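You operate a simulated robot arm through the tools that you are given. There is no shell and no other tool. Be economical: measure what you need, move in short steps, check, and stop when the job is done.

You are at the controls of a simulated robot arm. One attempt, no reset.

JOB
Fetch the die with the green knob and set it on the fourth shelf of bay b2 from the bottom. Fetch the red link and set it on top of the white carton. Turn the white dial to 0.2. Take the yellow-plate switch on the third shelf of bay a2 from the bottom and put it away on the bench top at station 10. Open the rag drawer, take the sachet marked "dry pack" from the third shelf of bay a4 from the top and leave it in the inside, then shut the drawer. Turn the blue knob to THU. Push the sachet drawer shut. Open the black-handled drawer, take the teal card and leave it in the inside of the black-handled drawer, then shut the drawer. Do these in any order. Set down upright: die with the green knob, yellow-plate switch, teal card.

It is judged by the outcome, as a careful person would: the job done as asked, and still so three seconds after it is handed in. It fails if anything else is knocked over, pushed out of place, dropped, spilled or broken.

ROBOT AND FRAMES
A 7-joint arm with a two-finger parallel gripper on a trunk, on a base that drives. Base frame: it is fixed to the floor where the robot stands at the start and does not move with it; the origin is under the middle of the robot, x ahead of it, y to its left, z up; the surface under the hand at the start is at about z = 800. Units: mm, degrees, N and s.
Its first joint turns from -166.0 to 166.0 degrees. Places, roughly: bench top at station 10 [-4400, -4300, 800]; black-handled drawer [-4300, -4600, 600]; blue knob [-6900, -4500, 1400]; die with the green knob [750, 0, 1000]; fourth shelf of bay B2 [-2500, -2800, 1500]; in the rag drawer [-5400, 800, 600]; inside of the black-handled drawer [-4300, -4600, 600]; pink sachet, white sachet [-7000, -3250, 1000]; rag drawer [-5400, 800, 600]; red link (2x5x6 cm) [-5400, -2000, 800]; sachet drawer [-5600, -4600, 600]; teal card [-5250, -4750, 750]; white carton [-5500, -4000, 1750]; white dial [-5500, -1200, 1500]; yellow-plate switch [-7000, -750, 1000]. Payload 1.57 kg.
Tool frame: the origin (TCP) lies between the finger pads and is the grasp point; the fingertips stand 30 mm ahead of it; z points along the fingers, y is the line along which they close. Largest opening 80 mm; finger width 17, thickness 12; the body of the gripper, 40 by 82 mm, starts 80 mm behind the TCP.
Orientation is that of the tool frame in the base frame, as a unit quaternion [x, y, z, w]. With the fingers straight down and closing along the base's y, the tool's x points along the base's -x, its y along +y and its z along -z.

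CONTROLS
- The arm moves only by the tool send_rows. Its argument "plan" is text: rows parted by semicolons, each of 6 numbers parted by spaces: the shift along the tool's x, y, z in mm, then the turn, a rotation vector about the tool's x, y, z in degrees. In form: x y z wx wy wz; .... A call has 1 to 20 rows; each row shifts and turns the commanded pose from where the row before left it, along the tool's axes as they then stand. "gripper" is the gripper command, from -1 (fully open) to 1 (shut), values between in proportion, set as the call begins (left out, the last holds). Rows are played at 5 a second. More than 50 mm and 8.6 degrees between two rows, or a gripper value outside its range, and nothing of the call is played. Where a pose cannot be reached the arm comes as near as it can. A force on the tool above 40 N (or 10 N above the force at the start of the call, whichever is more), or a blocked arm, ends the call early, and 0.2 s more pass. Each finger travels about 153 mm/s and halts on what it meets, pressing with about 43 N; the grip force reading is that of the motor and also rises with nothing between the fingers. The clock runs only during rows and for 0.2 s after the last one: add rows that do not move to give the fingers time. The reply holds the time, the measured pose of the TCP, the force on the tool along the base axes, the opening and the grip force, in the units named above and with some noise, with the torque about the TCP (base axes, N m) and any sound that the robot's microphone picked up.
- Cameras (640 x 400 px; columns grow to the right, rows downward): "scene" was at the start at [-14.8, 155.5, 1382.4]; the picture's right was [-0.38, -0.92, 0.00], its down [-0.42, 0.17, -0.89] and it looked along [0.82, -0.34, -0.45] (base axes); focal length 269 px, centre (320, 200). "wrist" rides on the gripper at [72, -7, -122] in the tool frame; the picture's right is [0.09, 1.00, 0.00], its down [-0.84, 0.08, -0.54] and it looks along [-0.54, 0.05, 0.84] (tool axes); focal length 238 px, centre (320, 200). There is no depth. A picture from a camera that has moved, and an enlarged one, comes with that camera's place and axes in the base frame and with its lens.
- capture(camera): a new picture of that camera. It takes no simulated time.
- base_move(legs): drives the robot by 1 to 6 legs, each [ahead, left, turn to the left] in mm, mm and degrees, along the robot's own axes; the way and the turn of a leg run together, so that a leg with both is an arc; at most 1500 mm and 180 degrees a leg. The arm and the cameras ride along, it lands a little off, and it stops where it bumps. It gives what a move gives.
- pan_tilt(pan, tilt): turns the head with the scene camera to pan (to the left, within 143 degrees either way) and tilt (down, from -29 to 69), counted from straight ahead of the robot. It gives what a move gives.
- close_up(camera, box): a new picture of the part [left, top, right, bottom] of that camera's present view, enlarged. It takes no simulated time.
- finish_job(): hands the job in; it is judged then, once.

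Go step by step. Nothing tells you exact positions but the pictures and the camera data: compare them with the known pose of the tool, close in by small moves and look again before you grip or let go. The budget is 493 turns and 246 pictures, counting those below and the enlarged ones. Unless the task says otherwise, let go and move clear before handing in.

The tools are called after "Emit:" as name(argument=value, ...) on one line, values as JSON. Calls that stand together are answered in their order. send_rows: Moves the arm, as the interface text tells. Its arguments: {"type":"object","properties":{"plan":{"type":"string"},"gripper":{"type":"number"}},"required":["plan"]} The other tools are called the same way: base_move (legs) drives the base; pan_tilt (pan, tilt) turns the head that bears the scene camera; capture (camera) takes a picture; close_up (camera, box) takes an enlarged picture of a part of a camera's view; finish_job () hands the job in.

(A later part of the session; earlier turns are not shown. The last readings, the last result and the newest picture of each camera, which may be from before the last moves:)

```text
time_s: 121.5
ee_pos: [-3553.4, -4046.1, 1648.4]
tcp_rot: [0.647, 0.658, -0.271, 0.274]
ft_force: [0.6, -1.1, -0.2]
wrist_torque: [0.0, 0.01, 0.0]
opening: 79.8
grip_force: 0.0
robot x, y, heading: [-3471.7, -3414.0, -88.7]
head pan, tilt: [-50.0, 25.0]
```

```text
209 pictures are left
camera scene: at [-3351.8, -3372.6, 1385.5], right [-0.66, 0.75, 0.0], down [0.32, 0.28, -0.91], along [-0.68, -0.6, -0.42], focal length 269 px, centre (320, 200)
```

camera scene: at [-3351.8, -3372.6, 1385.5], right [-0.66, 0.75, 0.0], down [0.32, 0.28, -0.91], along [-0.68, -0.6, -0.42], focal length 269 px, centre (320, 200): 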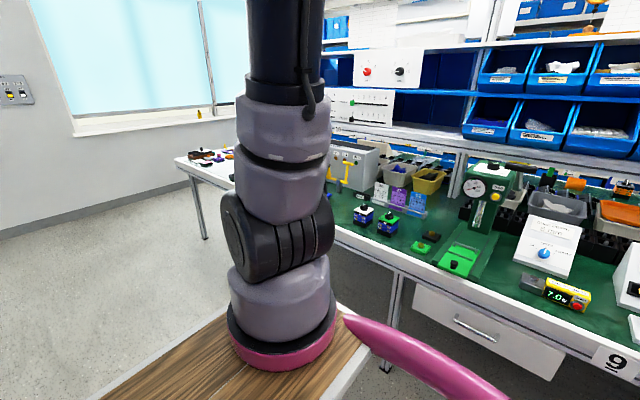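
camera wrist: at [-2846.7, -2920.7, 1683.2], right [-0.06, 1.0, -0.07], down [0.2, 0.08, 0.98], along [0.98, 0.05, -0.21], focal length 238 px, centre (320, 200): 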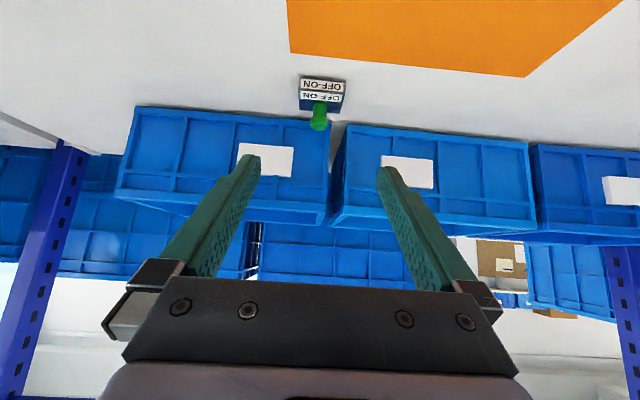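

Station 9 is on my right, so station 10 is further on. I drive ahead and turn to face the bench.

Emit:
base_move(legs=[[950, 60, 0], [0, 0, -90]])

Emit:
pan_tilt(pan=5, tilt=35)

Emit:
capture(camera="scene")

Emit:
pan_tilt(pan=50, tilt=25)

Emit:
capture(camera="scene")

```text
time_s: 130.2
ee_pos: [-4024.4, -4253.3, 1648.9]
tcp_rot: [0.923, -0.007, -0.384, -0.003]
ft_force: [0.1, 0.2, 0.0]
wrist_torque: [0.01, 0.0, 0.03]
opening: 80.0
grip_force: 0.0
robot x, y, heading: [-3402.3, -4356.5, 179.2]
head pan, tilt: [-50.0, 25.0]
```

```text
time_s: 131.5
ee_pos: [-4024.8, -4253.2, 1648.1]
tcp_rot: [0.923, -0.007, -0.385, -0.004]
ft_force: [0.1, -0.7, 0.6]
wrist_torque: [-0.02, -0.02, 0.01]
opening: 79.9
grip_force: 0.1
robot x, y, heading: [-3397.7, -4354.4, 179.3]
head pan, tilt: [5.0, 35.0]
```

```text
208 pictures are left
camera scene: at [-3388.5, -4553.2, 1369.7], right [-0.07, 1.0, 0.0], down [0.57, 0.04, -0.82], along [-0.82, -0.06, -0.57], focal length 269 px, centre (320, 200)
```

scene: 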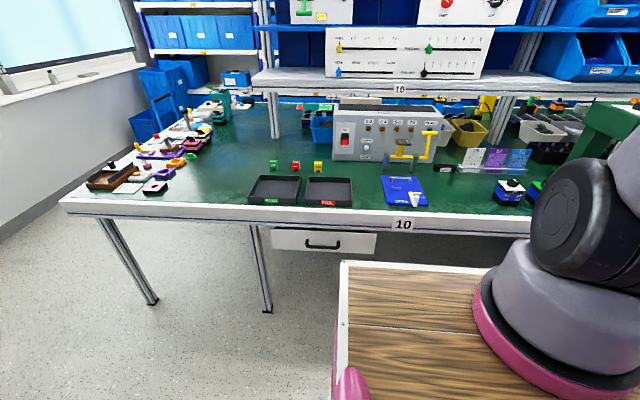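

```text
time_s: 132.6
ee_pos: [-4025.0, -4252.7, 1648.5]
tcp_rot: [0.923, -0.007, -0.385, -0.003]
ft_force: [0.6, -0.5, 0.1]
wrist_torque: [0.0, -0.02, -0.02]
opening: 79.9
grip_force: 0.1
robot x, y, heading: [-3396.1, -4353.8, 179.5]
head pan, tilt: [50.0, 25.0]
```

```text
207 pictures are left
camera scene: at [-3361.0, -4616.5, 1385.4], right [-0.76, 0.65, 0.0], down [0.28, 0.32, -0.91], along [-0.59, -0.69, -0.42], focal length 269 px, centre (320, 200)
```

scene: 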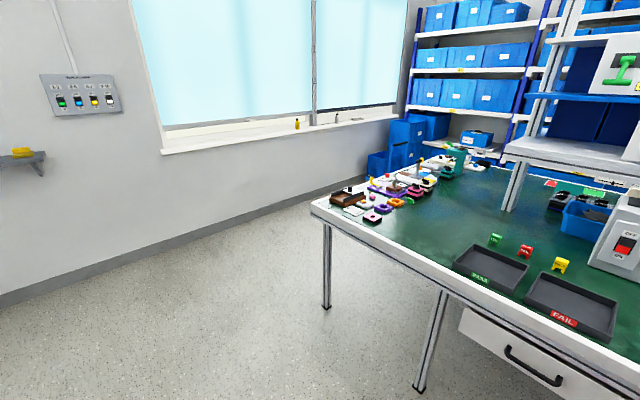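

The black-handled drawer is under label 10, its handle near [-4080, -4595, 657]. I move across from it, roll the gripper so the fingers close vertically, and point it 15 degrees below horizontal.

Emit:
base_move(legs=[[-60, 335, 0.5]])

Emit:
send_rows(plan="0 0 0 0 0 8; 0 0 0 0 0 8; 0 0 0 0 0 8; 0 0 0 0 0 8; 0 0 0 0 0 8; 0 0 0 0 0 8; 0 0 0 0 0 8; 0 0 0 0 0 8; 0 0 0 0 0 8; 0 0 0 0 0 8; 0 0 0 0 0 8; 0 0 0 0 0 2; 0 0 0 -7.5 0 0; 0 0 0 -7.5 0 0; 0 0 0 -7.5 0 0; 0 0 0 -7.5 0 0; 0 0 0 0 0 0")

Emit:
pan_tilt(pan=0, tilt=30)

Emit:
capture(camera="scene")

```text
time_s: 134.8
ee_pos: [-3968.2, -4593.2, 1648.8]
tcp_rot: [0.923, 0.0, -0.386, -0.001]
ft_force: [0.4, -1.1, 0.8]
wrist_torque: [0.01, -0.01, 0.0]
opening: 80.0
grip_force: 0.0
robot x, y, heading: [-3341.7, -4689.7, 180.1]
head pan, tilt: [50.0, 25.0]
```

```text
time_s: 138.4
ee_pos: [-3969.3, -4592.5, 1647.6]
tcp_rot: [-0.559, 0.56, 0.432, -0.432]
ft_force: [-0.6, -0.4, 0.3]
wrist_torque: [-0.01, 0.01, -0.04]
opening: 80.4
grip_force: 0.0
robot x, y, heading: [-3341.5, -4687.8, 180.1]
head pan, tilt: [50.0, 25.0]
```

```text
time_s: 139.6
ee_pos: [-3968.1, -4592.8, 1649.2]
tcp_rot: [-0.559, 0.561, 0.433, -0.431]
ft_force: [0.9, 0.5, -0.1]
wrist_torque: [0.02, 0.0, -0.01]
opening: 80.0
grip_force: 0.0
robot x, y, heading: [-3344.9, -4687.7, 180.2]
head pan, tilt: [0.0, 30.0]
```

```text
206 pictures are left
camera scene: at [-3330.8, -4877.4, 1377.5], right [0.0, 1.0, 0.0], down [0.5, 0.0, -0.87], along [-0.87, 0.0, -0.5], focal length 269 px, centre (320, 200)
```

scene: 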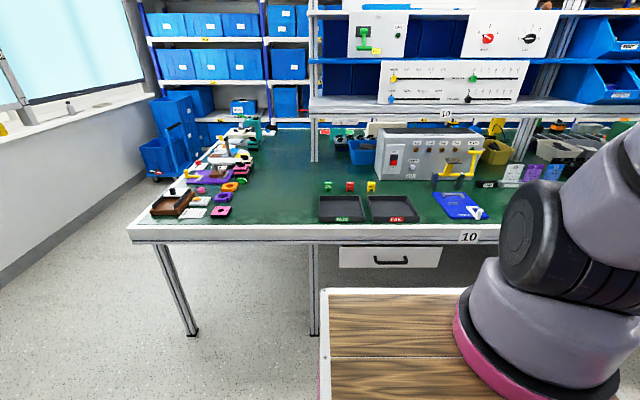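

The handle refines to about [-4137, -4597, 630]. I lower the hand in front of the bench.

Emit:
send_rows(plan="0 -46.4 12.4 0 0 0; 0 -46.4 12.4 0 0 0; 0 -46.4 12.4 0 0 0; 0 -46.4 12.4 0 0 0; 0 -46.4 12.4 0 0 0; 0 -46.4 12.4 0 0 0; 0 -46.4 12.4 0 0 0; 0 -46.4 12.4 0 0 0; 0 -46.4 12.4 0 0 0; 0 -46.4 12.4 0 0 0; 0 0 0 0 0 0")

Emit:
send_rows(plan="0 -46.4 12.4 0 0 0; 0 -46.4 12.4 0 0 0; 0 -46.4 12.4 0 0 0; 0 -46.4 12.4 0 0 0; 0 -46.4 12.4 0 0 0; 0 -46.4 12.4 0 0 0; 0 -46.4 12.4 0 0 0; 0 -46.4 12.4 0 0 0; 0 -46.4 12.4 0 0 0; 0 0 0 0 0 0")

Emit:
capture(camera="scene")

Emit:
capture(camera="wrist")

```text
time_s: 142.0
ee_pos: [-4073.6, -4595.4, 1244.6]
tcp_rot: [-0.559, 0.561, 0.432, -0.431]
ft_force: [0.2, -0.2, -0.1]
wrist_torque: [0.04, -0.03, -0.01]
opening: 79.7
grip_force: 0.1
out of reach, approached as far as the arm can: row 6, 7, 8, 9, 10
robot x, y, heading: [-3343.5, -4688.3, 179.9]
head pan, tilt: [0.0, 30.0]
```

```text
time_s: 144.2
ee_pos: [-4094.3, -4591.1, 817.4]
tcp_rot: [-0.559, 0.559, 0.434, -0.431]
ft_force: [-0.1, -0.1, -0.1]
wrist_torque: [-0.01, -0.02, 0.01]
opening: 79.8
grip_force: 0.0
out of reach, approached as far as the arm can: row 1, 2
robot x, y, heading: [-3338.8, -4690.9, 180.0]
head pan, tilt: [0.0, 30.0]
```

```text
205 pictures are left
camera scene: at [-3330.8, -4877.3, 1377.5], right [0.0, 1.0, 0.0], down [0.5, 0.0, -0.87], along [-0.87, 0.0, -0.5], focal length 269 px, centre (320, 200)
```

scene: 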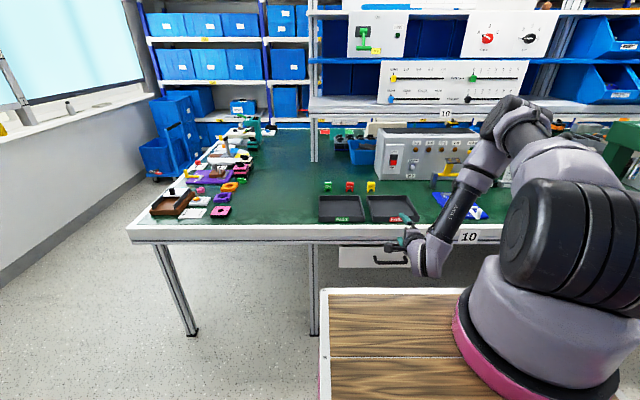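

```text
204 pictures are left
camera wrist: at [-3975.3, -4661.5, 841.4], right [-0.25, -0.09, 0.96], down [0.51, 0.84, 0.21], along [-0.83, 0.54, -0.16], focal length 238 px, centre (320, 200)
```

wrist: 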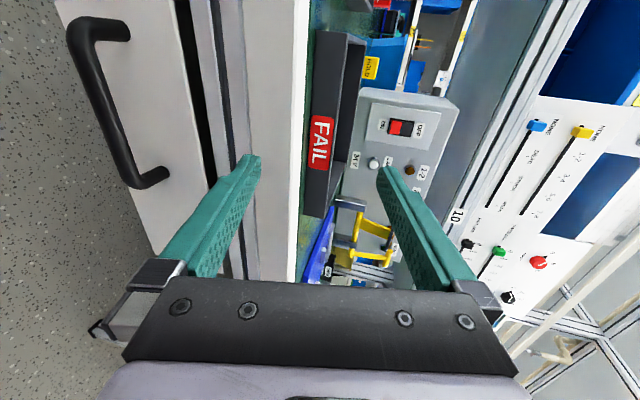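

The hand is in front of the bench edge, and the handle shows clearly. I go down to a pre-grasp point 60 mm in front of it.

Emit:
send_rows(plan="1.5 -42.4 7.5 0 0 0; 1.5 -42.4 7.5 0 0 0; 1.5 -42.4 7.5 0 0 0; 1.5 -42.4 7.5 0 0 0; 0 0 0 0 0 0")

Emit:
capture(camera="wrist")

Emit:
close_up(camera="scene", box=[320, 200, 500, 320])

```text
time_s: 145.4
ee_pos: [-4080.5, -4599.6, 646.2]
tcp_rot: [-0.559, 0.56, 0.433, -0.431]
ft_force: [0.3, -1.5, -0.5]
wrist_torque: [0.01, 0.0, -0.02]
opening: 79.9
grip_force: 0.1
robot x, y, heading: [-3337.2, -4684.8, 180.1]
head pan, tilt: [0.0, 30.0]
```

```text
203 pictures are left
camera wrist: at [-3961.2, -4670.4, 670.7], right [-0.25, -0.09, 0.96], down [0.51, 0.84, 0.21], along [-0.82, 0.54, -0.16], focal length 238 px, centre (320, 200)
```

wrist: 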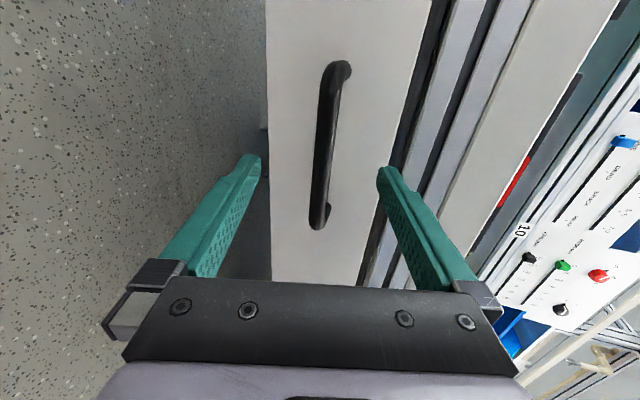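

```text
3.33 times, centred on (410, 260) of scene
camera zoom: at [-3330.8, -4877.3, 1377.5], right [0.0, 1.0, 0.0], down [0.5, 0.0, -0.87], along [-0.87, 0.0, -0.5], focal length 898 px, centre (20, 0)
```

zoom: 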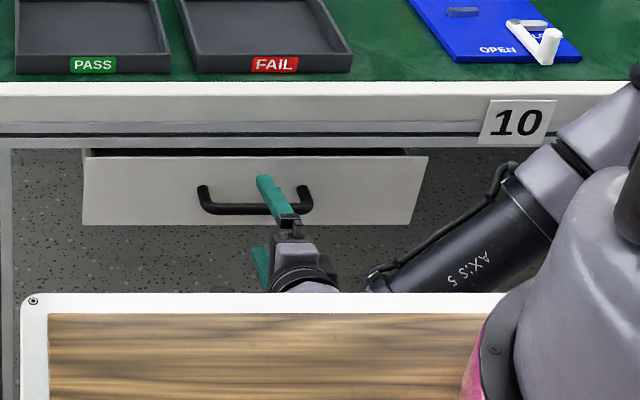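

The bar lies centred between the fingers. I advance 45 mm, nudging 5 mm up.

Emit:
send_rows(plan="0 2.5 15 0 0 0; 0 2.5 15 0 0 0; 0 0 15 0 0 0; 0 0 0 0 0 0")

Emit:
close_up(camera="wrist", box=[200, 40, 460, 260])

Emit:
close_up(camera="scene", box=[350, 220, 440, 290])

```text
time_s: 146.1
ee_pos: [-4111.9, -4597.8, 644.7]
tcp_rot: [0.56, -0.558, -0.434, 0.432]
ft_force: [23.4, 4.7, 16.8]
wrist_torque: [-0.21, 1.71, -0.19]
opening: 79.9
grip_force: 0.1
robot x, y, heading: [-3337.1, -4685.6, 179.8]
head pan, tilt: [0.0, 30.0]
stopped in row 3: the force on the tool passed its limit at 63 N (the readings are from after the stop); the commanded pose is now the measured one
```

```text
1.82 times, centred on (330, 150) of wrist
camera zoom: at [-3992.3, -4668.5, 667.1], right [-0.25, -0.1, 0.96], down [0.5, 0.84, 0.21], along [-0.83, 0.54, -0.16], focal length 433 px, centre (302, 291)
```

zoom: 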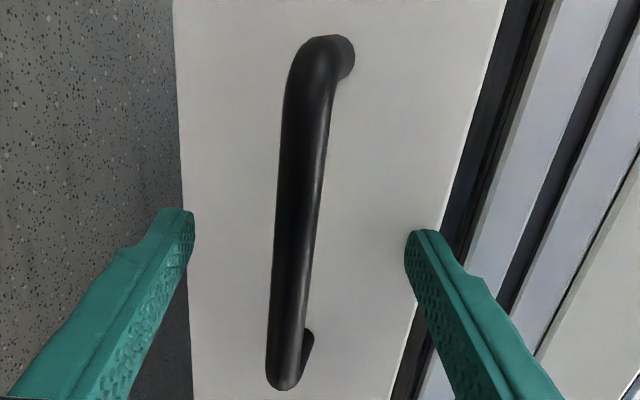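

```text
5.71 times, centred on (395, 255) of scene
camera zoom: at [-3329.3, -4877.1, 1377.5], right [0.0, 1.0, 0.0], down [0.5, 0.0, -0.87], along [-0.87, 0.0, -0.5], focal length 1539 px, centre (-109, -114)
```

zoom: 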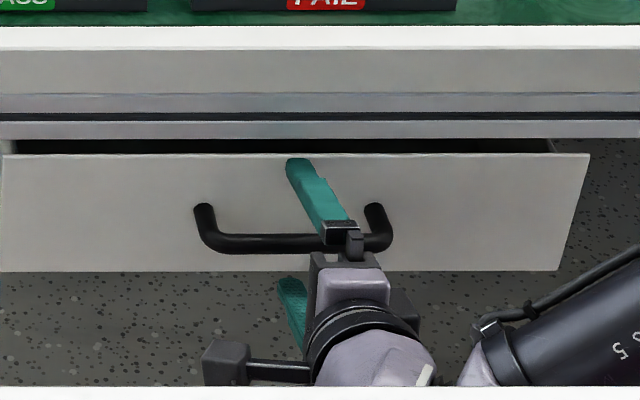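

The upper fingertip just touches the drawer front, so the bar is between the pads. I back off 8 mm and close.

Emit:
send_rows(plan="0 0 -8 0 0 0; 0 0 0 0 0 0")

Emit:
send_rows(plan="0 0 0 0 0 0; 0 0 0 0 0 0; 0 0 0 0 0 0; 0 0 0 0 0 0", gripper=1)

Emit:
close_up(camera="wrist", box=[200, 40, 460, 260])

```text
time_s: 146.7
ee_pos: [-4104.2, -4598.7, 645.2]
tcp_rot: [0.561, -0.558, -0.433, 0.432]
ft_force: [-0.6, 0.4, -0.3]
wrist_torque: [0.01, -0.01, 0.02]
opening: 80.0
grip_force: 0.1
robot x, y, heading: [-3337.8, -4687.4, 180.0]
head pan, tilt: [0.0, 30.0]
```

```text
time_s: 147.7
ee_pos: [-4104.1, -4597.0, 642.6]
tcp_rot: [0.562, -0.559, -0.432, 0.43]
ft_force: [0.6, -1.4, -24.7]
wrist_torque: [0.04, -0.43, -0.06]
opening: 13.7
grip_force: 30.4
robot x, y, heading: [-3341.1, -4690.3, 180.0]
head pan, tilt: [0.0, 30.0]
```

```text
1.82 times, centred on (330, 150) of wrist
camera zoom: at [-3985.0, -4669.0, 667.0], right [-0.26, -0.09, 0.96], down [0.5, 0.84, 0.22], along [-0.83, 0.54, -0.17], focal length 433 px, centre (302, 291)
```

zoom: 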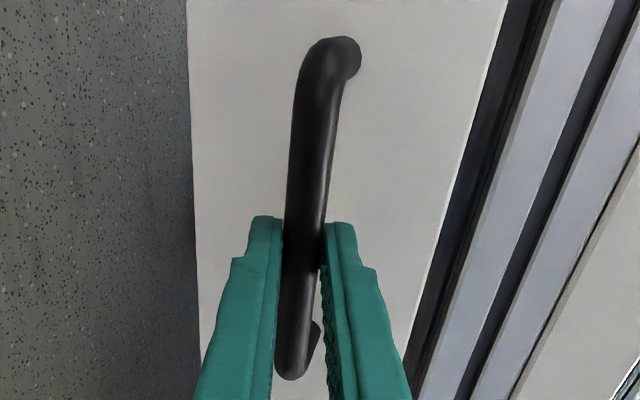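

The bar is gripped. I ease the vertical load and pull the drawer open by backing the base slowly.

Emit:
send_rows(plan="0 -2.5 0 0 0 0; 0 0 0 0 0 0")

Emit:
base_move(legs=[[-100, 0, 0], [-100, 0, 0]])

Emit:
pan_tilt(pan=0, tilt=40)

Emit:
capture(camera="scene")

```text
time_s: 148.3
ee_pos: [-4103.6, -4598.3, 642.3]
tcp_rot: [0.56, -0.558, -0.433, 0.433]
ft_force: [6.3, -2.7, -12.8]
wrist_torque: [-0.04, -0.26, -0.02]
opening: 13.7
grip_force: 30.2
robot x, y, heading: [-3341.1, -4689.9, 179.9]
head pan, tilt: [0.0, 30.0]
```

```text
time_s: 150.1
ee_pos: [-3975.0, -4574.0, 642.5]
tcp_rot: [-0.553, 0.566, 0.437, -0.426]
ft_force: [0.5, -0.3, -1.4]
wrist_torque: [0.24, -0.01, 0.29]
opening: 13.8
grip_force: 31.0
robot x, y, heading: [-3214.2, -4682.3, 178.2]
head pan, tilt: [0.0, 30.0]
stopped in leg 2: the force on the tool passed its limit at 61 N (the readings are from after the stop); the commanded pose is now the measured one
```

```text
time_s: 150.8
ee_pos: [-3976.2, -4572.3, 641.7]
tcp_rot: [-0.554, 0.566, 0.437, -0.427]
ft_force: [-0.7, -0.8, -0.6]
wrist_torque: [0.35, 0.0, 0.1]
opening: 13.7
grip_force: 30.5
robot x, y, heading: [-3216.9, -4681.8, 178.4]
head pan, tilt: [0.0, 40.0]
```

```text
198 pictures are left
camera scene: at [-3206.7, -4871.0, 1362.2], right [0.03, 1.0, 0.0], down [0.64, -0.02, -0.77], along [-0.77, 0.02, -0.64], focal length 269 px, centre (320, 200)
```

scene: 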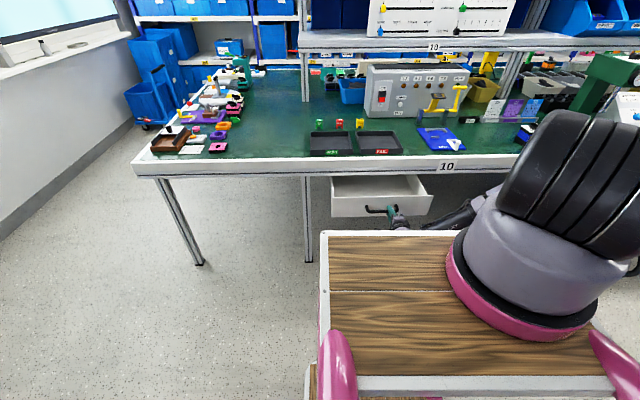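

The drawer is 128 mm open, and the slight turn of the base loaded it sideways. I pull the rest with the arm.

Emit:
send_rows(plan="0 -5.2 -19.3 0 0 0; 0 -5.2 -19.3 0 0 0; 0 -5.2 -19.3 0 0 0; 0 -5.2 -19.3 0 0 0; 0 -5.2 -19.3 0 0 0; 0 0 0 0 0 0")

Emit:
capture(camera="wrist")

Emit:
close_up(camera="scene", box=[300, 140, 480, 260])

```text
time_s: 152.2
ee_pos: [-3876.4, -4574.3, 643.5]
tcp_rot: [-0.553, 0.566, 0.438, -0.427]
ft_force: [-0.9, 25.4, 11.9]
wrist_torque: [0.61, 0.17, -0.36]
opening: 14.0
grip_force: 30.5
robot x, y, heading: [-3217.1, -4682.0, 178.3]
head pan, tilt: [0.0, 40.0]
```

```text
197 pictures are left
camera wrist: at [-3758.9, -4647.7, 666.1], right [-0.25, -0.09, 0.96], down [0.53, 0.82, 0.21], along [-0.81, 0.56, -0.16], focal length 238 px, centre (320, 200)
```

wrist: 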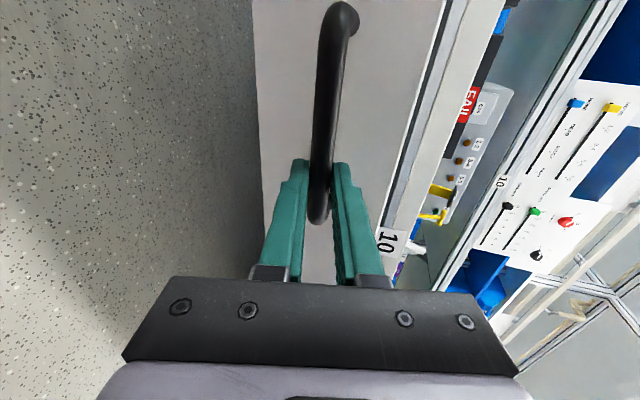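

```text
3.33 times, centred on (390, 200) of scene
camera zoom: at [-3206.3, -4870.3, 1362.2], right [0.03, 1.0, 0.0], down [0.64, -0.02, -0.77], along [-0.77, 0.02, -0.64], focal length 898 px, centre (87, 200)
```

zoom: 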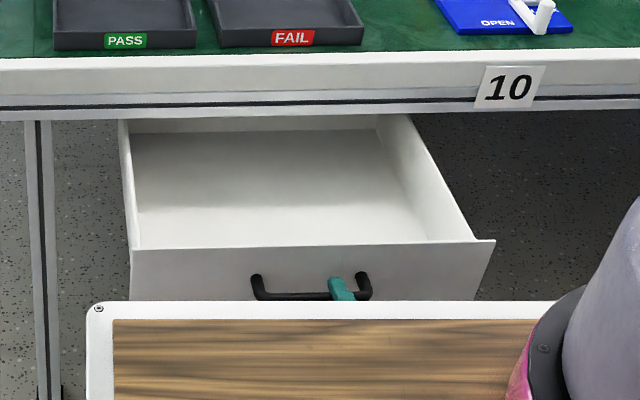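

The drawer is open about 230 mm and empty. I let go and back away a little.

Emit:
send_rows(plan="0 0 0 0 0 0; 0 0 0 0 0 0; 0 0 0 0 0 0", gripper=-1)

Emit:
base_move(legs=[[-85, 0, 0]])

Emit:
send_rows(plan="0 46.4 -12.4 0 0 0; 0 46.4 -12.4 0 0 0; 0 46.4 -12.4 0 0 0; 0 46.4 -12.4 0 0 0; 0 46.4 -12.4 0 0 0; 0 46.4 -12.4 0 0 0; 0 46.4 -12.4 0 0 0; 0 46.4 -12.4 0 0 0; 0 46.4 -12.4 0 0 0; 0 46.4 -12.4 0 0 0; 0 0 0 0 0 0")

Emit:
capture(camera="scene")

```text
time_s: 153.0
ee_pos: [-3875.1, -4577.2, 641.6]
tcp_rot: [-0.554, 0.566, 0.437, -0.427]
ft_force: [0.2, 0.1, -0.3]
wrist_torque: [-0.01, -0.01, 0.01]
opening: 80.1
grip_force: 0.0
robot x, y, heading: [-3213.5, -4681.9, 178.6]
head pan, tilt: [0.0, 40.0]
```

```text
time_s: 153.7
ee_pos: [-3876.4, -4575.1, 641.6]
tcp_rot: [-0.554, 0.566, 0.437, -0.427]
ft_force: [-0.5, 0.2, 0.4]
wrist_torque: [0.02, 0.01, 0.02]
opening: 80.0
grip_force: 0.0
robot x, y, heading: [-3214.8, -4681.2, 177.9]
head pan, tilt: [0.0, 40.0]
stopped in leg 1: the robot was blocked; the commanded pose is now the measured one
```

```text
time_s: 154.1
ee_pos: [-3872.8, -4573.8, 677.0]
tcp_rot: [-0.558, 0.574, 0.428, -0.42]
ft_force: [-1.7, 0.7, -12.8]
wrist_torque: [0.1, -0.13, 0.11]
opening: 80.1
grip_force: 0.0
robot x, y, heading: [-3215.1, -4680.7, 178.4]
head pan, tilt: [0.0, 40.0]
stopped in row 2: the force on the tool passed its limit at 71 N (the readings are from after the stop); the commanded pose is now the measured one
```

```text
195 pictures are left
camera scene: at [-3207.0, -4870.7, 1362.2], right [0.03, 1.0, 0.0], down [0.64, -0.02, -0.77], along [-0.77, 0.02, -0.64], focal length 269 px, centre (320, 200)
```

scene: 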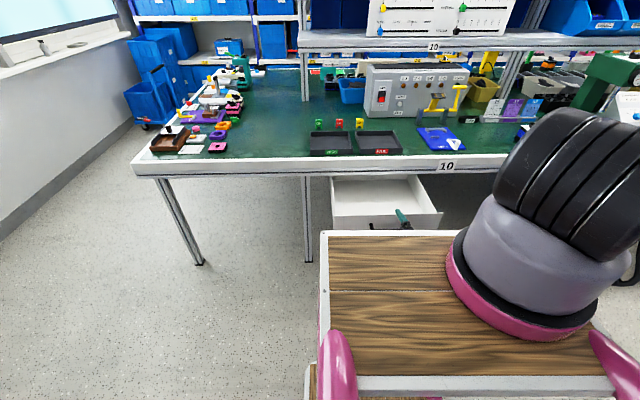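

The robot touched something behind it, and my lift caught the bar with the lower finger. I lower again and withdraw the fingers straight back with the arm.

Emit:
send_rows(plan="0 -15 4 0 0 0; 0 -17 4.5 0 0 0; 0 0 0 0 0 0")

Emit:
send_rows(plan="0 0 -15 0 0 0; 0 0 -15 0 0 0; 0 0 -15 0 0 0; 0 0 -15 0 0 0; 0 0 0 0 0 0")

Emit:
capture(camera="wrist")

Emit:
pan_tilt(pan=130, tilt=45)

Emit:
capture(camera="scene")

```text
time_s: 154.9
ee_pos: [-3872.9, -4575.7, 644.1]
tcp_rot: [-0.557, 0.573, 0.429, -0.42]
ft_force: [0.0, -0.2, -0.8]
wrist_torque: [-0.03, 0.04, -0.01]
opening: 79.8
grip_force: 0.0
robot x, y, heading: [-3214.0, -4683.9, 178.5]
head pan, tilt: [0.0, 40.0]
```

```text
time_s: 156.3
ee_pos: [-3869.1, -4553.5, 675.6]
tcp_rot: [-0.522, 0.567, 0.478, -0.422]
ft_force: [0.1, -2.7, -20.5]
wrist_torque: [-0.14, -0.33, -0.22]
opening: 79.7
grip_force: 0.2
robot x, y, heading: [-3216.5, -4683.9, 178.3]
head pan, tilt: [0.0, 40.0]
stopped in row 5: the arm was blocked; the commanded pose is now the measured one
```

```text
194 pictures are left
camera wrist: at [-3755.7, -4635.2, 690.2], right [-0.2, -0.09, 0.98], down [0.6, 0.78, 0.19], along [-0.78, 0.62, -0.1], focal length 238 px, centre (320, 200)
```

wrist: 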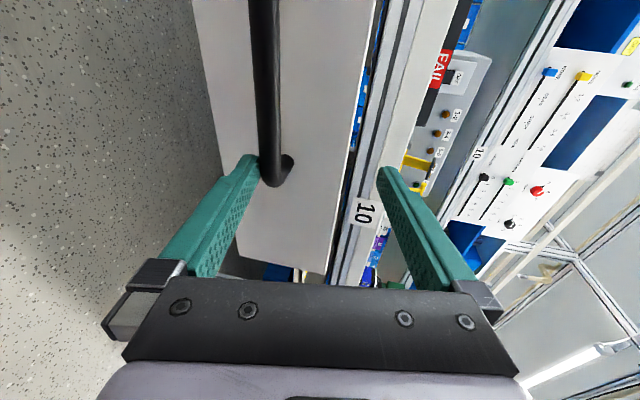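

```text
time_s: 158.4
ee_pos: [-3868.7, -4552.4, 674.6]
tcp_rot: [-0.522, 0.566, 0.477, -0.424]
ft_force: [0.8, 1.5, -31.8]
wrist_torque: [-0.07, -0.6, 0.1]
opening: 80.1
grip_force: 0.1
robot x, y, heading: [-3217.5, -4676.5, 178.3]
head pan, tilt: [130.0, 45.0]
```

```text
193 pictures are left
camera scene: at [-3074.5, -4936.9, 1355.3], right [-0.79, -0.62, 0.0], down [-0.44, 0.56, -0.71], along [0.44, -0.56, -0.71], focal length 269 px, centre (320, 200)
```

scene: 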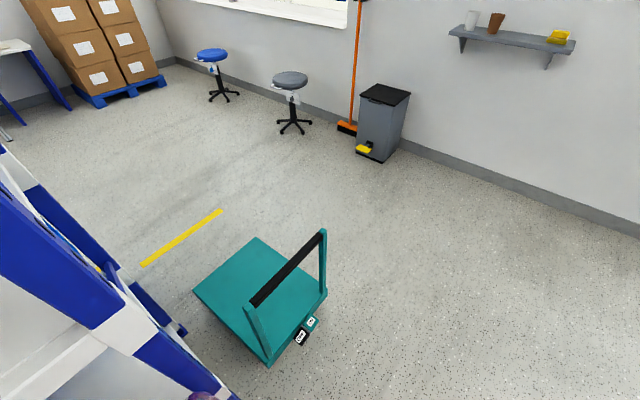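

The lower finger is pressing up on the bar's right-hand end. I lower it, then slide the base right so the fingers clear the end of the bar.

Emit:
send_rows(plan="0 -15 2 0 0 0; 0 -13 2 0 0 0; 0 0 0 0 0 0")

Emit:
capture(camera="wrist")

Emit:
pan_tilt(pan=-140, tilt=45)

Emit:
capture(camera="scene")

```text
time_s: 159.2
ee_pos: [-3864.8, -4556.0, 648.7]
tcp_rot: [-0.522, 0.567, 0.476, -0.424]
ft_force: [-0.8, 0.0, -0.3]
wrist_torque: [0.01, 0.05, -0.01]
opening: 80.0
grip_force: 0.0
robot x, y, heading: [-3221.0, -4680.9, 178.4]
head pan, tilt: [130.0, 45.0]
```

```text
192 pictures are left
camera wrist: at [-3751.3, -4636.6, 663.3], right [-0.19, -0.09, 0.98], down [0.59, 0.78, 0.19], along [-0.78, 0.62, -0.1], focal length 238 px, centre (320, 200)
```

wrist: 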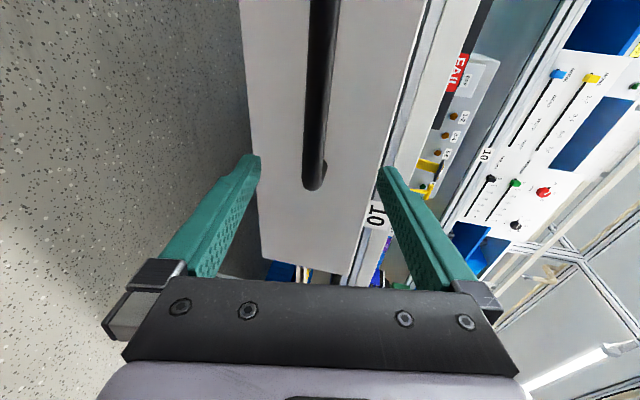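

```text
time_s: 163.0
ee_pos: [-3864.5, -4553.8, 647.2]
tcp_rot: [-0.523, 0.565, 0.476, -0.425]
ft_force: [0.4, 0.5, -0.2]
wrist_torque: [0.04, 0.01, 0.0]
opening: 80.0
grip_force: 0.1
robot x, y, heading: [-3220.3, -4681.7, 178.3]
head pan, tilt: [-140.0, 45.0]
```

```text
191 pictures are left
camera scene: at [-3059.7, -4823.1, 1355.1], right [0.62, -0.79, 0.0], down [-0.55, -0.44, -0.71], along [0.56, 0.44, -0.71], focal length 269 px, centre (320, 200)
```

scene: 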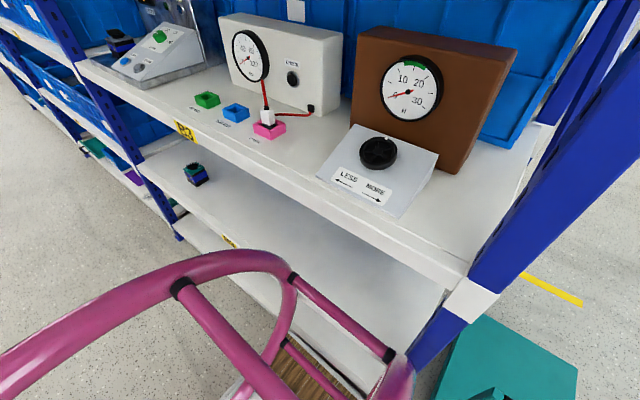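

The rear ring is touching the rack's shelf edge. I strafe right and slightly ahead to clear both.

Emit:
base_move(legs=[[8, -70, 0]])

Emit:
capture(camera="wrist")

```text
time_s: 164.0
ee_pos: [-3870.1, -4482.2, 648.4]
tcp_rot: [-0.523, 0.565, 0.476, -0.425]
ft_force: [0.6, 0.3, 0.1]
wrist_torque: [0.02, -0.01, -0.02]
opening: 80.2
grip_force: 0.2
robot x, y, heading: [-3220.6, -4611.5, 178.4]
head pan, tilt: [-140.0, 45.0]
```

```text
190 pictures are left
camera wrist: at [-3757.0, -4564.7, 662.5], right [-0.2, -0.09, 0.98], down [0.59, 0.78, 0.19], along [-0.78, 0.62, -0.1], focal length 238 px, centre (320, 200)
```

wrist: 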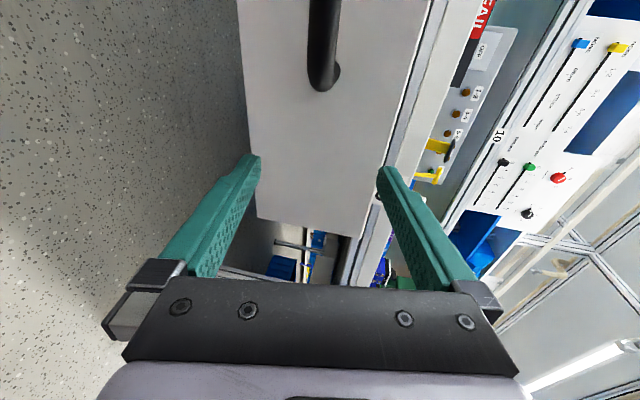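

Clear of the handle. I move right of the drawer, raise the arm, then travel sideways round the end of the island.

Emit:
base_move(legs=[[0, -130, 1.5]])

Emit:
send_rows(plan="0 46 -12 0 0 0; 0 46 -12 0 0 0; 0 46 -12 0 0 0; 0 46 -12 0 0 0; 0 46 -12 0 0 0; 0 46 -12 0 0 0; 0 46 -12 0 0 0; 0 46 -12 0 0 0; 0 46 -12 0 0 0; 0 46 -12 0 0 0; 0 46 -12 0 0 0; 0 0 0 0 0 0")

Emit:
pan_tilt(pan=40, tilt=30)

Emit:
capture(camera="scene")

```text
time_s: 165.3
ee_pos: [-3870.7, -4370.4, 649.6]
tcp_rot: [-0.531, 0.558, 0.472, -0.43]
ft_force: [0.2, 0.3, -0.3]
wrist_torque: [-0.02, -0.02, -0.01]
opening: 79.9
grip_force: 0.1
robot x, y, heading: [-3217.8, -4479.1, 179.5]
head pan, tilt: [-140.0, 45.0]
```

```text
time_s: 167.9
ee_pos: [-3968.4, -4394.9, 1077.8]
tcp_rot: [-0.53, 0.558, 0.471, -0.431]
ft_force: [0.1, 0.7, 0.9]
wrist_torque: [0.02, 0.02, -0.02]
opening: 80.0
grip_force: 0.2
out of reach, approached as far as the arm can: row 6, 7, 8, 9, 10, 11
robot x, y, heading: [-3221.8, -4481.9, 179.8]
head pan, tilt: [-140.0, 45.0]
```

```text
time_s: 170.6
ee_pos: [-3967.0, -4395.1, 1077.7]
tcp_rot: [-0.529, 0.558, 0.472, -0.431]
ft_force: [-0.6, 0.4, -0.2]
wrist_torque: [0.0, 0.02, -0.01]
opening: 79.9
grip_force: 0.0
robot x, y, heading: [-3220.9, -4479.2, 179.4]
head pan, tilt: [40.0, 30.0]
```

```text
189 pictures are left
camera scene: at [-3190.1, -4729.2, 1377.5], right [-0.64, 0.77, 0.0], down [0.38, 0.32, -0.87], along [-0.67, -0.55, -0.5], focal length 269 px, centre (320, 200)
```

scene: 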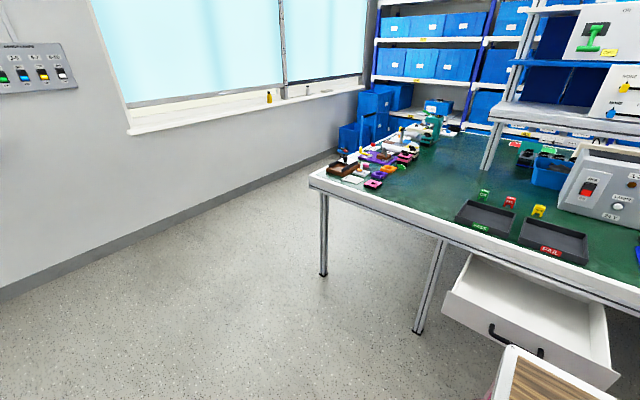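

I drive ahead slightly, strafe past the end of the island, and go forward along its end.

Emit:
base_move(legs=[[130, 0, 0], [0, 1500, 0], [1300, 0, 0]])

Emit:
pan_tilt(pan=-25, tilt=20)

Emit:
capture(camera="scene")

Emit:
pan_tilt(pan=-80, tilt=30)

Emit:
capture(camera="scene")

```text
time_s: 185.0
ee_pos: [-5392.5, -5914.3, 1077.2]
tcp_rot: [-0.534, 0.553, 0.468, -0.435]
ft_force: [-0.7, 0.2, 0.3]
wrist_torque: [0.02, 0.03, 0.0]
opening: 79.8
grip_force: 0.1
robot x, y, heading: [-4642.4, -5989.5, -179.0]
head pan, tilt: [40.0, 30.0]
```

```text
time_s: 186.3
ee_pos: [-5393.0, -5915.1, 1078.2]
tcp_rot: [-0.535, 0.553, 0.468, -0.435]
ft_force: [-0.4, -0.5, 0.0]
wrist_torque: [0.02, 0.01, 0.0]
opening: 80.2
grip_force: 0.0
robot x, y, heading: [-4645.3, -5989.4, -179.5]
head pan, tilt: [-25.0, 20.0]
```

```text
188 pictures are left
camera scene: at [-4625.7, -6138.5, 1393.5], right [0.41, 0.91, 0.0], down [0.31, -0.14, -0.94], along [-0.86, 0.39, -0.34], focal length 269 px, centre (320, 200)
```

scene: 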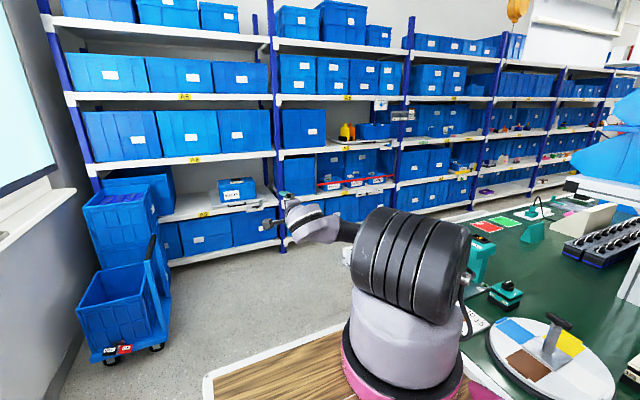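

```text
time_s: 187.6
ee_pos: [-5391.4, -5915.2, 1076.9]
tcp_rot: [-0.534, 0.554, 0.468, -0.434]
ft_force: [-0.5, 0.0, 0.4]
wrist_torque: [0.0, -0.02, 0.04]
opening: 80.0
grip_force: 0.0
robot x, y, heading: [-4645.8, -5989.1, -179.1]
head pan, tilt: [-80.0, 30.0]
```

```text
187 pictures are left
camera scene: at [-4557.7, -6087.9, 1377.5], right [0.98, 0.19, 0.0], down [0.09, -0.49, -0.87], along [-0.16, 0.85, -0.5], focal length 269 px, centre (320, 200)
```

scene: 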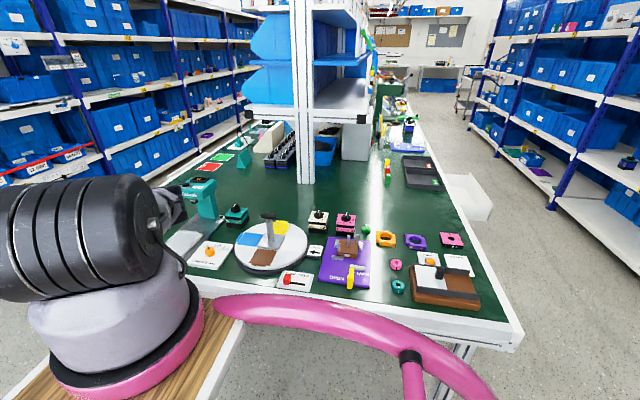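

The back aisle runs between the island (x about -5600) and rack A (x about -6950). I drive to its mouth and turn right to face up the aisle.

Emit:
base_move(legs=[[1420, 0, -1], [0, -110, 0], [0, 0, -90]])

Emit:
pan_tilt(pan=-50, tilt=25)

Emit:
capture(camera="scene")

Emit:
pan_tilt(pan=10, tilt=15)

Emit:
capture(camera="scene")

```text
time_s: 199.2
ee_pos: [-5994.4, -5155.2, 1076.8]
tcp_rot: [0.009, 0.769, 0.639, 0.021]
ft_force: [-0.4, 0.5, 0.0]
wrist_torque: [0.0, -0.02, 0.01]
opening: 79.6
grip_force: 0.0
robot x, y, heading: [-6060.9, -5904.6, 91.6]
head pan, tilt: [-80.0, 30.0]
```

```text
time_s: 200.2
ee_pos: [-5995.2, -5155.1, 1078.2]
tcp_rot: [0.009, 0.769, 0.639, 0.02]
ft_force: [0.2, -0.1, 0.5]
wrist_torque: [0.02, -0.02, 0.02]
opening: 80.0
grip_force: 0.0
robot x, y, heading: [-6058.7, -5901.5, 91.2]
head pan, tilt: [-50.0, 25.0]
```

```text
186 pictures are left
camera scene: at [-6177.9, -5948.2, 1385.4], right [0.66, -0.75, 0.0], down [-0.32, -0.28, -0.91], along [0.68, 0.6, -0.42], focal length 269 px, centre (320, 200)
```

scene: 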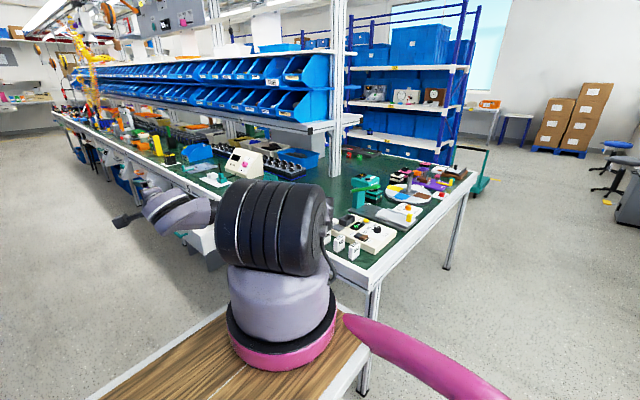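

```text
time_s: 201.5
ee_pos: [-5994.6, -5155.7, 1076.8]
tcp_rot: [0.009, 0.769, 0.638, 0.02]
ft_force: [-0.2, 1.6, 0.7]
wrist_torque: [-0.01, -0.03, 0.01]
opening: 80.2
grip_force: 0.1
robot x, y, heading: [-6064.3, -5910.2, 91.5]
head pan, tilt: [10.0, 15.0]
```

```text
185 pictures are left
camera scene: at [-6265.5, -5917.5, 1401.7], right [0.98, 0.2, 0.0], down [0.05, -0.25, -0.97], along [-0.19, 0.95, -0.26], focal length 269 px, centre (320, 200)
```

scene: 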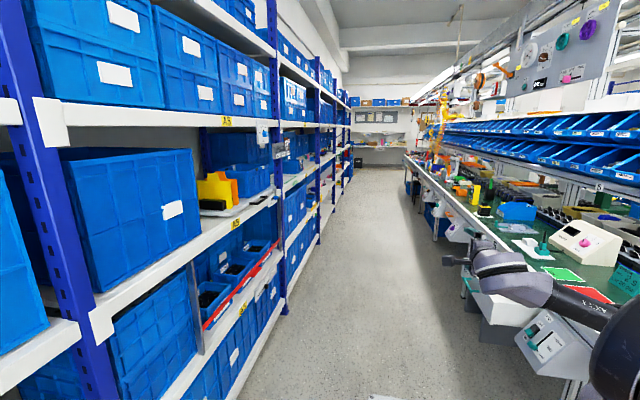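

I see an open white drawer under the bench to the right. I move to the aisle's middle and forward, then look right.

Emit:
base_move(legs=[[700, 230, -1.5]])

Emit:
pan_tilt(pan=-60, tilt=35)

Emit:
capture(camera="scene")

Emit:
pan_tilt(pan=-100, tilt=35)

Emit:
capture(camera="scene")

```text
time_s: 205.5
ee_pos: [-6221.8, -4453.0, 1077.5]
tcp_rot: [0.018, 0.769, 0.638, 0.026]
ft_force: [-1.0, -0.6, 0.1]
wrist_torque: [-0.02, -0.01, 0.0]
opening: 80.1
grip_force: 0.1
robot x, y, heading: [-6302.9, -5201.3, 90.0]
head pan, tilt: [10.0, 15.0]
```

```text
time_s: 206.9
ee_pos: [-6223.4, -4453.2, 1077.8]
tcp_rot: [0.017, 0.769, 0.638, 0.027]
ft_force: [-0.1, -0.3, -1.0]
wrist_torque: [0.05, -0.01, 0.06]
opening: 80.1
grip_force: 0.0
robot x, y, heading: [-6302.0, -5198.1, 90.3]
head pan, tilt: [-60.0, 35.0]
```

```text
184 pictures are left
camera scene: at [-6416.2, -5256.9, 1369.7], right [0.5, -0.86, 0.0], down [-0.5, -0.29, -0.82], along [0.71, 0.41, -0.57], focal length 269 px, centre (320, 200)
```

scene: 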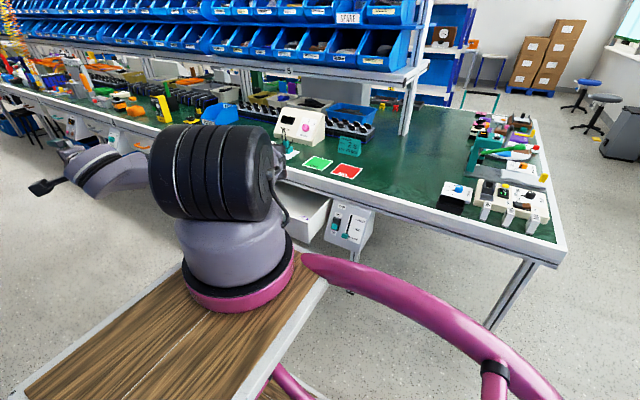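

```text
time_s: 208.0
ee_pos: [-6223.3, -4453.2, 1077.6]
tcp_rot: [0.017, 0.769, 0.638, 0.026]
ft_force: [-0.3, 0.4, -0.5]
wrist_torque: [0.0, -0.02, -0.01]
opening: 80.1
grip_force: 0.0
robot x, y, heading: [-6302.9, -5199.1, 90.1]
head pan, tilt: [-100.0, 35.0]
```

```text
183 pictures are left
camera scene: at [-6405.4, -5316.2, 1369.7], right [-0.17, -0.99, 0.0], down [-0.57, 0.1, -0.82], along [0.81, -0.14, -0.57], focal length 269 px, centre (320, 200)
```

scene: 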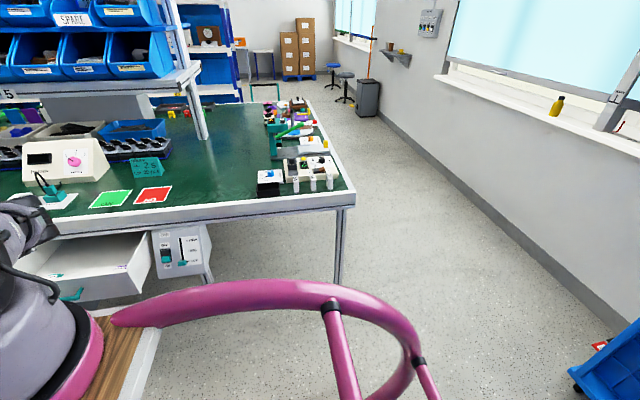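

I zoom in on the teal card and the open drawer.

Emit:
close_up(camera="scene", box=[20, 120, 220, 310])

Emit:
close_up(camera="scene", box=[110, 145, 180, 190])

```text
2.11 times, centred on (120, 215) of scene
camera zoom: at [-6405.4, -5316.2, 1369.7], right [-0.17, -0.99, 0.0], down [-0.57, 0.1, -0.82], along [0.81, -0.14, -0.57], focal length 567 px, centre (741, 168)
```

zoom: 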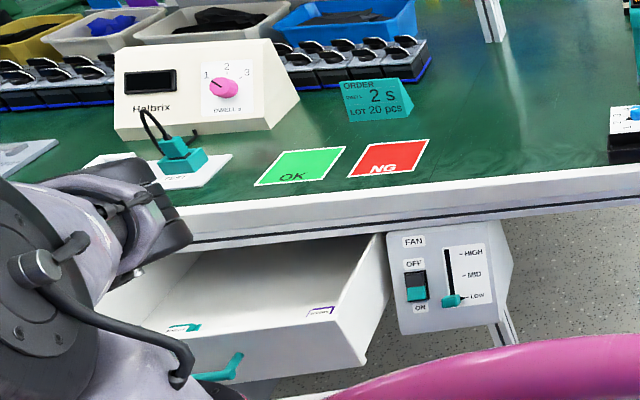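

```text
8.89 times, centred on (145, 168) of scene
camera zoom: at [-6405.4, -5316.2, 1369.7], right [-0.17, -0.99, 0.0], down [-0.57, 0.1, -0.82], along [0.81, -0.14, -0.57], focal length 2394 px, centre (1876, 489)
```

zoom: 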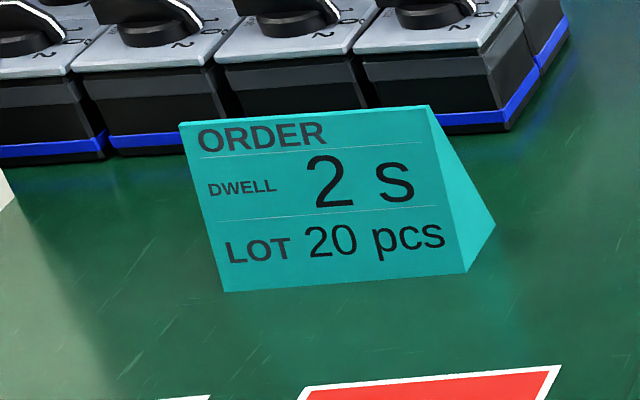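

The teal card is a tent card at about [-5280, -4763] on the bench, and the open drawer with the teal handle is the sachet drawer. I shut that drawer first, so I drive level with it and turn to face the bench.

Emit:
base_move(legs=[[690, 110, 0], [0, 0, -90]])

Emit:
pan_tilt(pan=0, tilt=35)

Emit:
capture(camera="scene")

```text
time_s: 215.6
ee_pos: [-5667.3, -4610.0, 1077.6]
tcp_rot: [0.558, 0.53, 0.431, 0.472]
ft_force: [-0.3, -0.8, 1.2]
wrist_torque: [0.03, 0.0, 0.01]
opening: 80.1
grip_force: 0.0
robot x, y, heading: [-6415.7, -4521.9, -0.4]
head pan, tilt: [-100.0, 35.0]
```

```text
time_s: 217.4
ee_pos: [-5668.9, -4610.5, 1077.8]
tcp_rot: [0.558, 0.529, 0.431, 0.472]
ft_force: [0.6, -0.4, 0.0]
wrist_torque: [-0.03, 0.0, 0.03]
opening: 80.2
grip_force: 0.1
robot x, y, heading: [-6415.1, -4522.4, -0.5]
head pan, tilt: [0.0, 35.0]
```

```text
180 pictures are left
camera scene: at [-6425.1, -4331.4, 1369.7], right [-0.01, -1.0, 0.0], down [-0.57, 0.0, -0.82], along [0.82, -0.01, -0.57], focal length 269 px, centre (320, 200)
```

scene: 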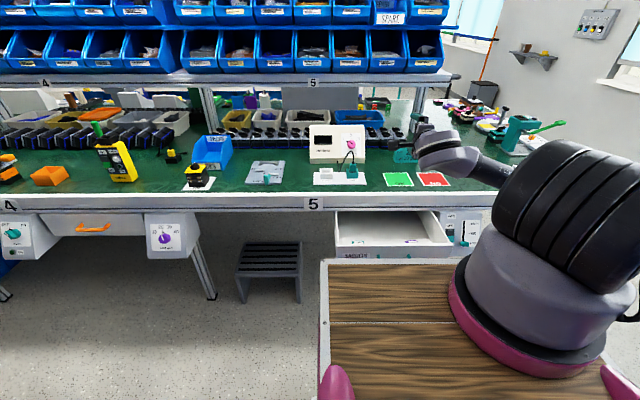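

I back up 45 mm, close the fingers and pitch the tool to about 45 degrees down, then pull in as far as it goes.

Emit:
base_move(legs=[[-45, 0, 0.5]])

Emit:
send_rows(plan="0 0 0 6.9 0 0; 0 0 0 6.9 0 0; 0 0 0 6.9 0 0; 0 0 0 6.9 0 0; 0 0 0 6.9 0 0; 0 -28 -28 0 0 0; 0 -28 -28 0 0 0; 0 -28 -28 0 0 0; 0 0 0 0 0 0", gripper=1)

```text
time_s: 218.2
ee_pos: [-5685.1, -4604.8, 1077.2]
tcp_rot: [0.557, 0.531, 0.431, 0.471]
ft_force: [-0.1, -0.1, -1.0]
wrist_torque: [0.0, -0.01, -0.05]
opening: 80.1
grip_force: 0.1
robot x, y, heading: [-6432.9, -4516.9, -0.1]
head pan, tilt: [0.0, 35.0]
stopped in leg 1: the robot was blocked; the commanded pose is now the measured one
```

```text
time_s: 220.2
ee_pos: [-5745.5, -4593.6, 1081.1]
tcp_rot: [0.672, 0.635, 0.254, 0.284]
ft_force: [-0.8, -0.8, 0.1]
wrist_torque: [0.03, 0.02, 0.01]
opening: 0.0
grip_force: 21.0
out of reach, approached as far as the arm can: row 7, 8
robot x, y, heading: [-6430.4, -4516.2, -0.2]
head pan, tilt: [0.0, 35.0]
```

The robot can't back up further, but with the arm reaching to its left there's more room. I shift the base right and bring the hand back left to the drawer's middle.

Emit:
base_move(legs=[[10, -300, 0]])

Emit:
send_rows(plan="40 0 0 0 0 0; 40 0 0 0 0 0; 40 0 0 0 0 0; 40 0 0 0 0 0; 40 0 0 0 0 0; 40 0 0 0 0 0; 40 0 0 0 0 0; 20 -15 -15 0 0 0; 0 -20 -20 0 0 0; 0 0 0 0 0 0")

Emit:
capture(camera="scene")

```text
time_s: 221.0
ee_pos: [-5744.7, -4596.9, 1081.5]
tcp_rot: [0.672, 0.635, 0.254, 0.285]
ft_force: [0.7, 0.4, -0.4]
wrist_torque: [0.03, 0.02, -0.01]
opening: 0.0
grip_force: 21.3
robot x, y, heading: [-6434.1, -4524.4, -0.1]
head pan, tilt: [0.0, 35.0]
stopped in leg 1: the robot was blocked; the commanded pose is now the measured one
```

```text
time_s: 223.2
ee_pos: [-5773.9, -4292.8, 1075.8]
tcp_rot: [0.672, 0.635, 0.254, 0.285]
ft_force: [0.2, -0.1, -0.5]
wrist_torque: [0.01, 0.02, -0.02]
opening: 0.1
grip_force: 21.1
robot x, y, heading: [-6430.3, -4522.2, 0.2]
head pan, tilt: [0.0, 35.0]
```

```text
179 pictures are left
camera scene: at [-6444.0, -4332.5, 1369.7], right [0.0, -1.0, 0.0], down [-0.57, 0.0, -0.82], along [0.82, 0.0, -0.57], focal length 269 px, centre (320, 200)
```

scene: 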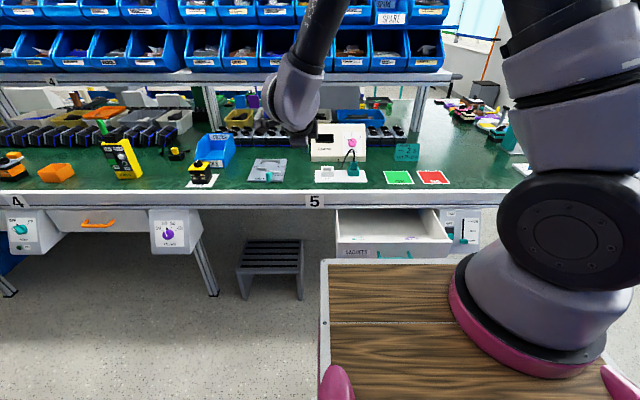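

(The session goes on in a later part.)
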